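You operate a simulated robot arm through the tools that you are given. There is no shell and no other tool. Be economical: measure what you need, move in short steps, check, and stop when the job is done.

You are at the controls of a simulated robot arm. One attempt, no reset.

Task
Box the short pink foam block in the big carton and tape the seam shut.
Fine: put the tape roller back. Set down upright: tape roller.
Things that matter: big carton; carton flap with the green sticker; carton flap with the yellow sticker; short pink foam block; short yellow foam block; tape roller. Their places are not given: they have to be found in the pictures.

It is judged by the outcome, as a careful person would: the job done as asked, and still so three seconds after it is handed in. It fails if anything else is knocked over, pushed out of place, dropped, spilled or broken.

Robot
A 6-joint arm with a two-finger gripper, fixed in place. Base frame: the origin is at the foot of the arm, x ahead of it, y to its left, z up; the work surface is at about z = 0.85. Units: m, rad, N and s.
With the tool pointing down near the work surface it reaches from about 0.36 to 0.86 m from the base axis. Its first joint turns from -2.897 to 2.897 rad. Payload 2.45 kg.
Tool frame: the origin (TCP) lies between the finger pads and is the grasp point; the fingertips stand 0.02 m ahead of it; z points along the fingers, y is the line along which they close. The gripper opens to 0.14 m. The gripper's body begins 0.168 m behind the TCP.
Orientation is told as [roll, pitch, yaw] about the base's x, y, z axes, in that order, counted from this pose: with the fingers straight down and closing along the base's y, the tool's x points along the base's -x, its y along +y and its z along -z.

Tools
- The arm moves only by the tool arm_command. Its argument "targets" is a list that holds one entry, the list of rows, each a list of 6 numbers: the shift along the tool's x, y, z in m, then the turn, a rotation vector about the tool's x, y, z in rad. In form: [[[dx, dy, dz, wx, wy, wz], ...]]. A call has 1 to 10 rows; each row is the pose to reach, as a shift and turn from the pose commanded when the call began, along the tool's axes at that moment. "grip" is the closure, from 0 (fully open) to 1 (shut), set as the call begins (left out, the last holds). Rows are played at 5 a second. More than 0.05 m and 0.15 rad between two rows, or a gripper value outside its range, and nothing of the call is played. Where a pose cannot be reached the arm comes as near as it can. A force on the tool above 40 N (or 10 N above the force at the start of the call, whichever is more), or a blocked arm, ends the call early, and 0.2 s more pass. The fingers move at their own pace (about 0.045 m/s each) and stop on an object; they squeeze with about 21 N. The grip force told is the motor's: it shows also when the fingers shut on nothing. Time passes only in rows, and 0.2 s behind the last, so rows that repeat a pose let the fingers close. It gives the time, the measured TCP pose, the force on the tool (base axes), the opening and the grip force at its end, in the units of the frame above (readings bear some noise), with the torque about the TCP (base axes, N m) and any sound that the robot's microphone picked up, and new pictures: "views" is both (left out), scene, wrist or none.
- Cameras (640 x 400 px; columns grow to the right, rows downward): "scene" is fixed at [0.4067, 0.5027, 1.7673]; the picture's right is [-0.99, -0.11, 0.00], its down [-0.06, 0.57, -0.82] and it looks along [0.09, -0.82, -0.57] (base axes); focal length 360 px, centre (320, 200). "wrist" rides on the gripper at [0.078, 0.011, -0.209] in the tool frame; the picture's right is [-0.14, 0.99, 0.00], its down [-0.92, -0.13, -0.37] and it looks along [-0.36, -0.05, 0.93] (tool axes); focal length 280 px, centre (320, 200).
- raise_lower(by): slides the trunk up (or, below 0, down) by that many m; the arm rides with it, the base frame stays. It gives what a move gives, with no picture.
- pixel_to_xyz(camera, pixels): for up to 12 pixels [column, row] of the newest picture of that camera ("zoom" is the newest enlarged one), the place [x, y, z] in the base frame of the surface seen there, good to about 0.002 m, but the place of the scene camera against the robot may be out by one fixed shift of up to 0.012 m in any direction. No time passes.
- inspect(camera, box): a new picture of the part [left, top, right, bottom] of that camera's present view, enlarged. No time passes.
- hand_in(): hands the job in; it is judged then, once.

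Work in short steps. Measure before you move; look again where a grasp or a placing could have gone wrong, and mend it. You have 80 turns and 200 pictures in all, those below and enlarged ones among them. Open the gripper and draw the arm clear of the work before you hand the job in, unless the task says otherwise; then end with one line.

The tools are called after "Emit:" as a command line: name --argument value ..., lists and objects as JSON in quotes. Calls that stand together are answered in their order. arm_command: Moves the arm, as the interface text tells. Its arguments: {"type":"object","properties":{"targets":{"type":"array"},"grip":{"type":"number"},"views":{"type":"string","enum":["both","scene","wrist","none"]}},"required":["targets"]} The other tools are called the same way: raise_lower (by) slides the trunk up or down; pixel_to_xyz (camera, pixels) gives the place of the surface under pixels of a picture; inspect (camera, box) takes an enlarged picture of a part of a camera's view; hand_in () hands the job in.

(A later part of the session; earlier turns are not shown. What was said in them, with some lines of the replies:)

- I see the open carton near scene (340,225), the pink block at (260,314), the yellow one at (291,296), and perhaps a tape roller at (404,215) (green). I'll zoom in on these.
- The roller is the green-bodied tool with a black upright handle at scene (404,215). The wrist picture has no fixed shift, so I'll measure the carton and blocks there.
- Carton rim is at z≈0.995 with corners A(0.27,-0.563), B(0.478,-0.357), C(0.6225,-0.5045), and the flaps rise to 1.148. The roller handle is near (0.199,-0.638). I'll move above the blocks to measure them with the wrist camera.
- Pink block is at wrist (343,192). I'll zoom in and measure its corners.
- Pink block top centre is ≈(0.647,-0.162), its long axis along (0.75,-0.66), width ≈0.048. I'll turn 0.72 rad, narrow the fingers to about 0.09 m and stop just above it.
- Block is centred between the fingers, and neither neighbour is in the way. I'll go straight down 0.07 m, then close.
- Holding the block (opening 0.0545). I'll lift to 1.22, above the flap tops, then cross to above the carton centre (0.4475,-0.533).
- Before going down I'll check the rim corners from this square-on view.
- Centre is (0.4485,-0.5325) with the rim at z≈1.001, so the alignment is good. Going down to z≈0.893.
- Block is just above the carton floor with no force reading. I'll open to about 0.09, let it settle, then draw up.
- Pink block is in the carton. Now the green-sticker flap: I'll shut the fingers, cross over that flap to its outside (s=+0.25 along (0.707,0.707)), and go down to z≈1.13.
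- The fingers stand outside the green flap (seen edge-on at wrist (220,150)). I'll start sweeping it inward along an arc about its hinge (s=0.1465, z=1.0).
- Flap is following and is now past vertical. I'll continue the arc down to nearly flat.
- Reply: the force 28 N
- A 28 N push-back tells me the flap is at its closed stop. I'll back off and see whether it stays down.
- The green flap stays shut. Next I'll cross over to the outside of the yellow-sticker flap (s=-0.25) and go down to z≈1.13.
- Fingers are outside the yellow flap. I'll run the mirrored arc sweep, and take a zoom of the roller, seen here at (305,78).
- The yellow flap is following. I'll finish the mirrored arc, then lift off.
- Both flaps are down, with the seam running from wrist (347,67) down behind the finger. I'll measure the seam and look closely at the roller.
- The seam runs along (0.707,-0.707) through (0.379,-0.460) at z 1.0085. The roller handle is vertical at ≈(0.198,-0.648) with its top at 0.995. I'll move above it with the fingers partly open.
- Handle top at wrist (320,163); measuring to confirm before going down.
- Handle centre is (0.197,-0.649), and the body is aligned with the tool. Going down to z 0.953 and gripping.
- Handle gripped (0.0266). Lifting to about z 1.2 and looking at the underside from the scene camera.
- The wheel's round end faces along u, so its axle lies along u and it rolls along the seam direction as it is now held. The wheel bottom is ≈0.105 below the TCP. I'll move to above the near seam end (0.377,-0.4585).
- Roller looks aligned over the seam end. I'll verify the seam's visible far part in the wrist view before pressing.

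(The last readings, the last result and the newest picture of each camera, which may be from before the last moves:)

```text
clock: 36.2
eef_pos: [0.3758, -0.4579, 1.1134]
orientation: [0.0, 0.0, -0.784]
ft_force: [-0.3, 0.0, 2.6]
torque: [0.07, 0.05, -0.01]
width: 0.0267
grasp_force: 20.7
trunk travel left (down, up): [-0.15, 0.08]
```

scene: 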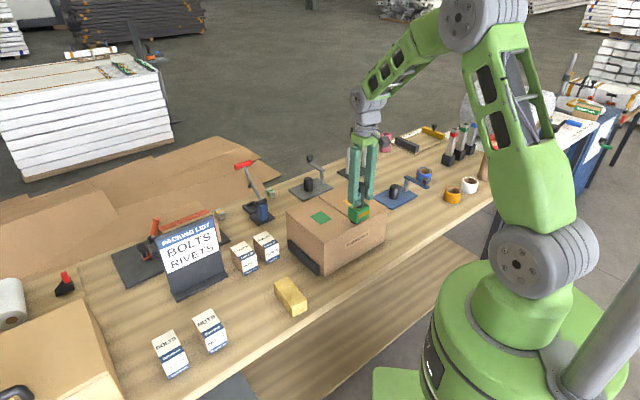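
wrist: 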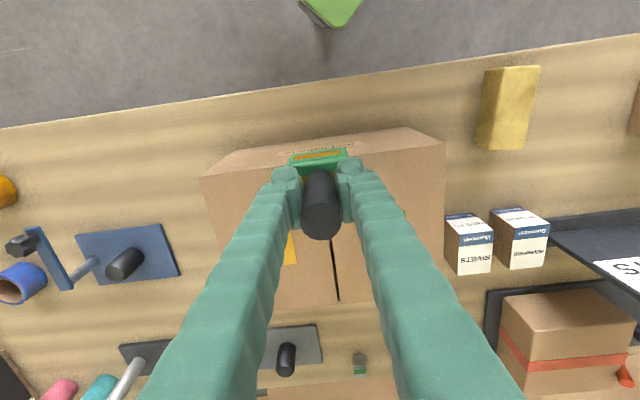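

Contact with ≈7 N of load at the near edge. I'll press 1 mm more and roll along tool -x toward the far edge.

Emit:
arm_command --targets '[[[-0.002, 0, 0.001, 0, 0, 0], [-0.02, 0, 0.001, 0, 0, 0], [-0.04, 0, 0.001, 0, 0, 0], [-0.06, 0, 0.001, 0, 0, 0], [-0.08, 0, 0.001, 0, 0, 0], [-0.1, 0, 0.001, 0, 0, 0]]]'

```text
clock: 37.6
eef_pos: [0.4464, -0.5289, 1.1116]
orientation: [0.0, -0.001, -0.785]
ft_force: [-2.2, 1.7, 9.8]
torque: [0.05, 0.07, 0.02]
width: 0.027
grasp_force: 21.1
trunk travel left (down, up): [-0.15, 0.08]
```

scene: 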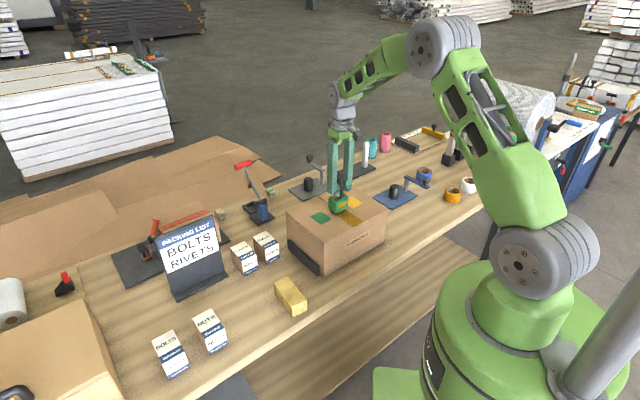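
wrist: 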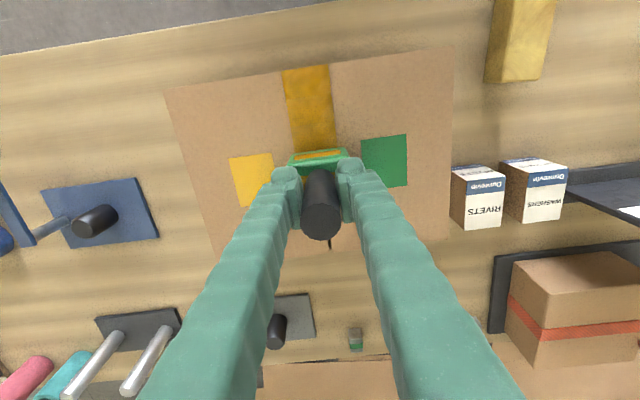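

Amber tape is going down over the seam. I'll continue to the far edge.

Emit:
arm_command --targets '[[[-0.02, 0, 0, 0, 0, 0], [-0.04, 0, 0, 0, 0, 0], [-0.06, 0, 0, 0, 0, 0], [-0.08, 0, 0, 0, 0, 0], [-0.095, 0, 0, 0, 0, 0], [-0.107, 0, 0, 0, 0, 0], [-0.107, 0, 0, 0, 0, 0]]]'

```text
clock: 39.2
eef_pos: [0.522, -0.6036, 1.1119]
orientation: [0.0, -0.001, -0.784]
ft_force: [-3.2, 2.4, 9.3]
torque: [0.17, 0.18, -0.01]
width: 0.0268
grasp_force: 20.9
trunk travel left (down, up): [-0.15, 0.08]
```

scene: 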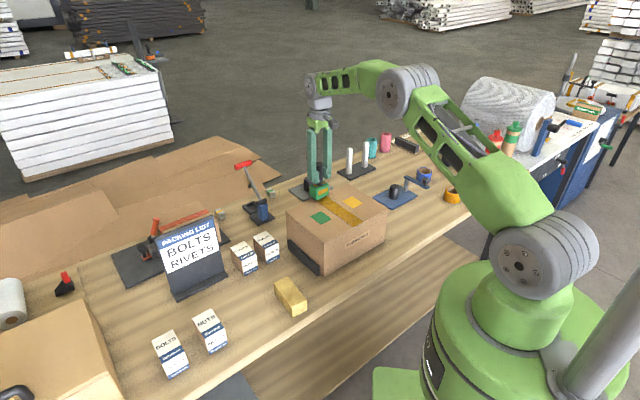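
wrist: 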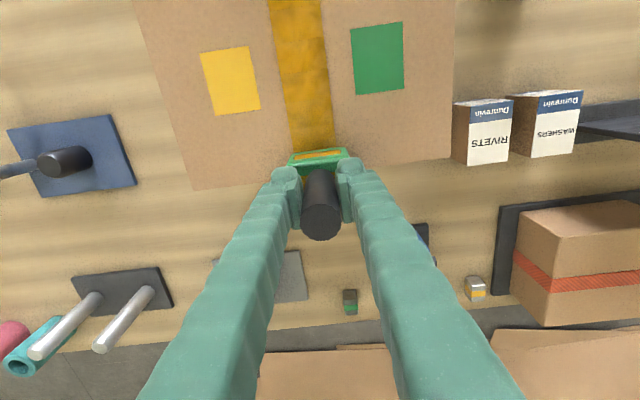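

The roller has reached the far edge with contact held. Lift straight up and inspect the tape.

Emit:
arm_command --targets '[[[0, 0, -0.02, 0, 0, 0], [0, 0, -0.05, 0, 0, 0], [0, 0, -0.1, 0, 0, 0], [0.03, 0, -0.14, 0, 0, 0], [0.03, 0, -0.14, 0, 0, 0]]]'

Emit:
inspect --camera "scene" --box '[275, 170, 395, 270]'

Emit:
inspect --camera "wrist" --box '[120, 0, 480, 225]'

```text
clock: 40.4
eef_pos: [0.5038, -0.5837, 1.2518]
orientation: [-0.001, 0.002, -0.785]
ft_force: [-0.2, 1.1, -4.0]
torque: [0.01, 0.02, 0.03]
width: 0.0269
grasp_force: 20.9
trunk travel left (down, up): [-0.15, 0.08]
```

scene: 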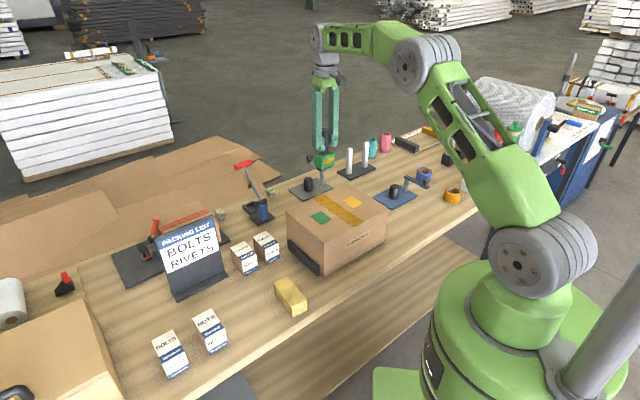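
wrist: 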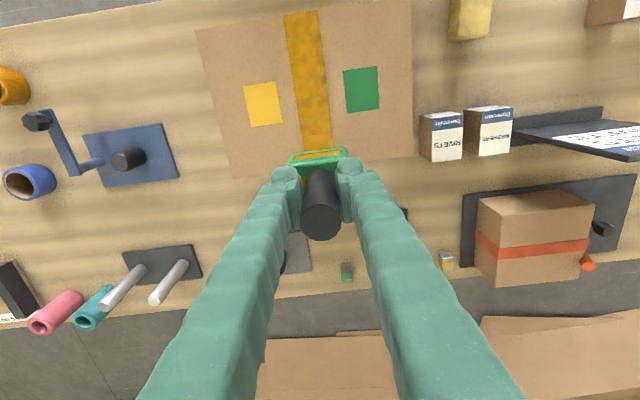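

```text
4.00 times, centred on (335, 220) of scene
```

zoom: 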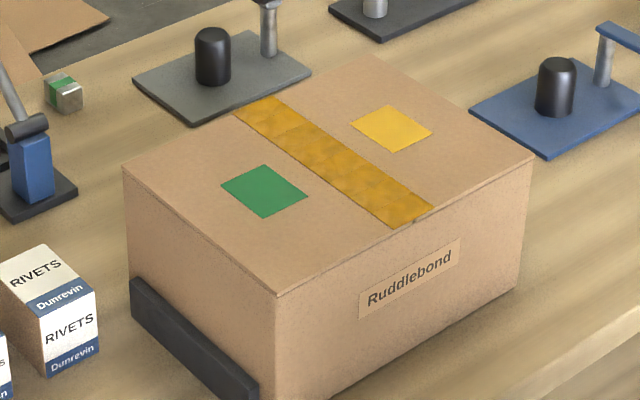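

```text
1.78 times, centred on (300, 112) of wrist
```

zoom: 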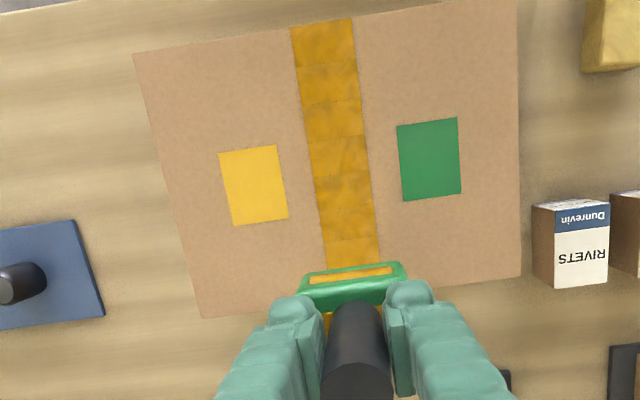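

Tape covers the whole seam edge to edge. Now I'll return the roller to above its original spot (0.1965,-0.648).

Emit:
arm_command --targets '[[[0.0245, -0.0375, 0, 0, 0, 0], [0.049, -0.075, 0, 0, 0, 0], [0.0735, -0.1125, 0, 0, 0, 0], [0.098, -0.15, 0, 0, 0, 0], [0.1225, -0.1875, 0, 0, 0, 0], [0.147, -0.225, 0, 0, 0, 0], [0.1718, -0.2623, 0, 0, 0, 0], [0.1718, -0.2623, 0.05, 0, 0, 0], [0.1718, -0.2623, 0.1, 0, 0, 0], [0.1718, -0.2623, 0.1, 0, 0, 0]]]'

```text
clock: 42.6
eef_pos: [0.1957, -0.6466, 1.1521]
orientation: [0.0, 0.0, -0.786]
ft_force: [0.7, 0.5, -3.3]
torque: [0.01, 0.0, 0.01]
width: 0.0266
grasp_force: 21.6
trunk travel left (down, up): [-0.15, 0.08]
```

scene: 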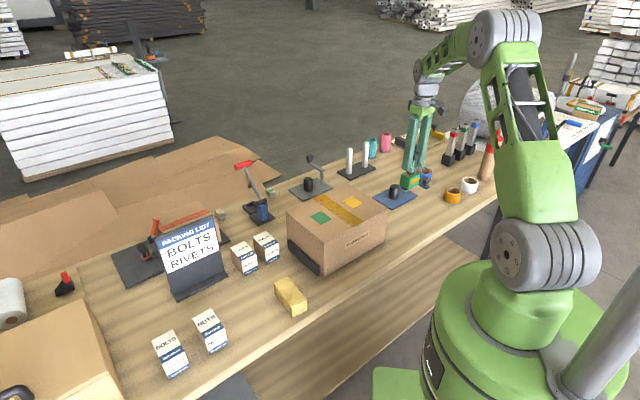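
wrist: 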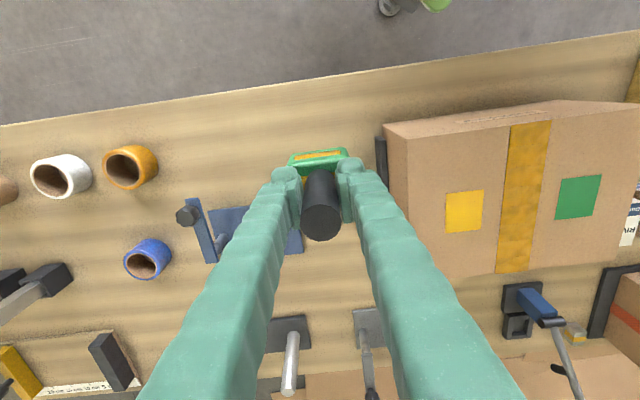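

Over the original spot; I'll lower slowly toward contact at z≈0.953.

Emit:
arm_command --targets '[[[0, 0, 0.05, 0, 0, 0], [0, 0, 0.1, 0, 0, 0], [0, 0, 0.15, 0, 0, 0], [0, 0, 0.18, 0, 0, 0], [0, 0, 0.192, 0, 0, 0], [0, 0, 0.197, 0, 0, 0], [0, 0, 0.197, 0, 0, 0]]]' --views "scene"

```text
clock: 44.2
eef_pos: [0.1959, -0.6469, 0.9536]
orientation: [-0.001, -0.002, -0.788]
ft_force: [-0.1, -0.2, -4.9]
torque: [0.01, 0.05, -0.01]
width: 0.0267
grasp_force: 20.8
trunk travel left (down, up): [-0.15, 0.08]
```

scene: 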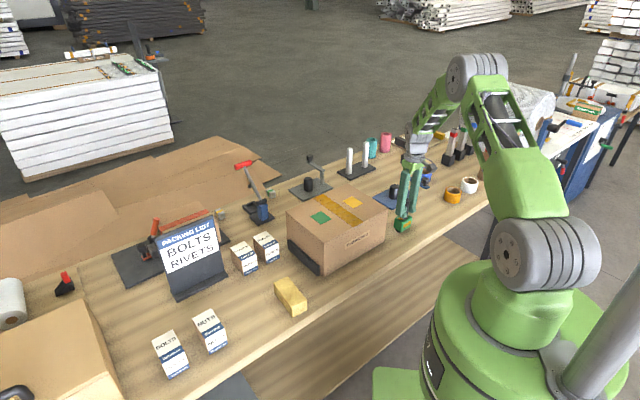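

Still carrying its weight (-4.9 N), so there is no contact yet. I'll lower in 1 mm steps.

Emit:
arm_command --targets '[[[0, 0, 0.001, 0, 0, 0], [0, 0, 0.002, 0, 0, 0], [0, 0, 0.002, 0, 0, 0]]]' --views "none"

```text
clock: 45.0
eef_pos: [0.195, -0.6465, 0.9536]
orientation: [0.001, -0.003, -0.786]
ft_force: [-0.6, 1.9, 5.5]
torque: [-0.08, -0.11, -0.03]
width: 0.0269
grasp_force: 20.8
trunk travel left (down, up): [-0.15, 0.08]
```

It has landed. I'll ease back 1 mm and open the fingers.

Emit:
arm_command --targets '[[[0, 0, -0.001, 0, 0, 0], [0, 0, -0.001, 0, 0, 0]]]' --views "none"

Emit:
arm_command --targets '[[[0, 0, 0, 0, 0, 0], [0, 0, 0, 0, 0, 0], [0, 0, 0, 0, 0, 0], [0, 0, 0, 0, 0, 0]]]' --grip 0.5

```text
clock: 45.6
eef_pos: [0.1962, -0.6471, 0.9533]
orientation: [-0.001, -0.001, -0.784]
ft_force: [1.5, -1.1, -1.9]
torque: [-0.09, -0.12, 0.02]
width: 0.0269
grasp_force: 21.7
trunk travel left (down, up): [-0.15, 0.08]
```

```text
clock: 46.6
eef_pos: [0.1947, -0.6462, 0.9541]
orientation: [0.001, 0.001, -0.786]
ft_force: [0.2, -0.3, 0.2]
torque: [0.01, -0.02, -0.02]
width: 0.07
grasp_force: 0.1
trunk travel left (down, up): [-0.15, 0.08]
```

scene: 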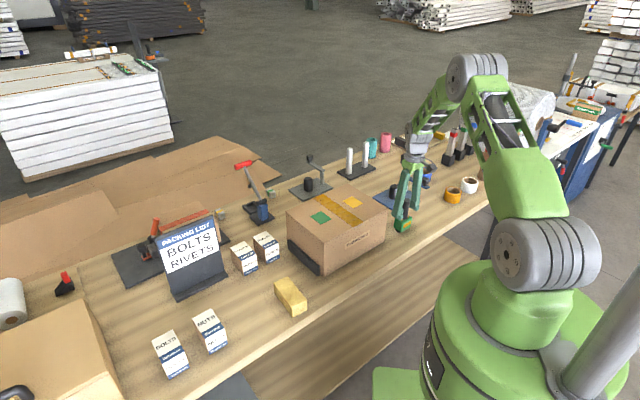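
wrist: 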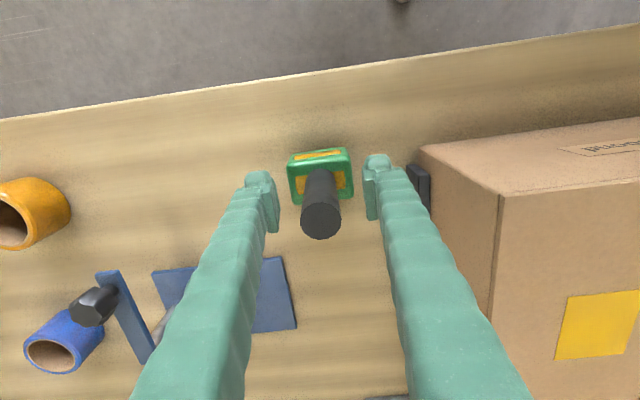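

The roller stands free and upright. Drawing straight up to z≈1.25 and looking.

Emit:
arm_command --targets '[[[0, 0, -0.03, 0, 0, 0], [0, 0, -0.07, 0, 0, 0], [0, 0, -0.12, 0, 0, 0], [0, 0, -0.17, 0, 0, 0], [0, 0, -0.22, 0, 0, 0], [0, 0, -0.27, 0, 0, 0], [0, 0, -0.3, 0, 0, 0], [0, 0, -0.3, 0, 0, 0]]]'

Emit:
inspect --camera "scene" --box '[270, 150, 450, 275]'

```text
clock: 48.4
eef_pos: [0.1952, -0.646, 1.2541]
orientation: [0.001, 0.001, -0.784]
ft_force: [-0.1, -0.1, 0.0]
torque: [-0.01, -0.02, -0.01]
width: 0.0701
grasp_force: 0.0
trunk travel left (down, up): [-0.15, 0.08]
```

scene: 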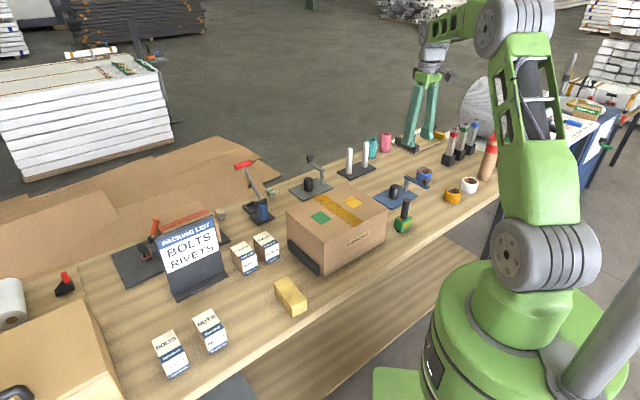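
wrist: 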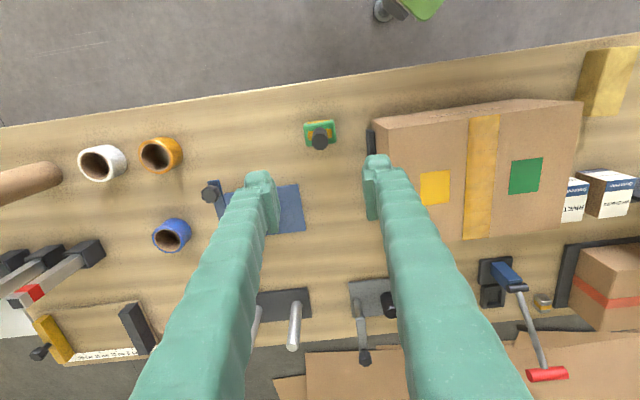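

```text
3.20 times, centred on (360, 212) of scene
```

zoom: 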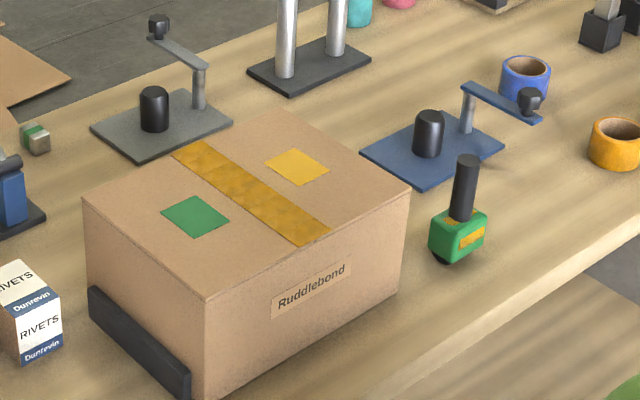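

The carton is taped shut, the roller stands upright on its spot, and the arm is clear with the gripper open. Handing in.

Emit:
hand_in

```text
The job is handed in.
```

The short pink foam block is in the big carton, the seam is taped shut edge to edge, and the tape roller stands upright back where it started.
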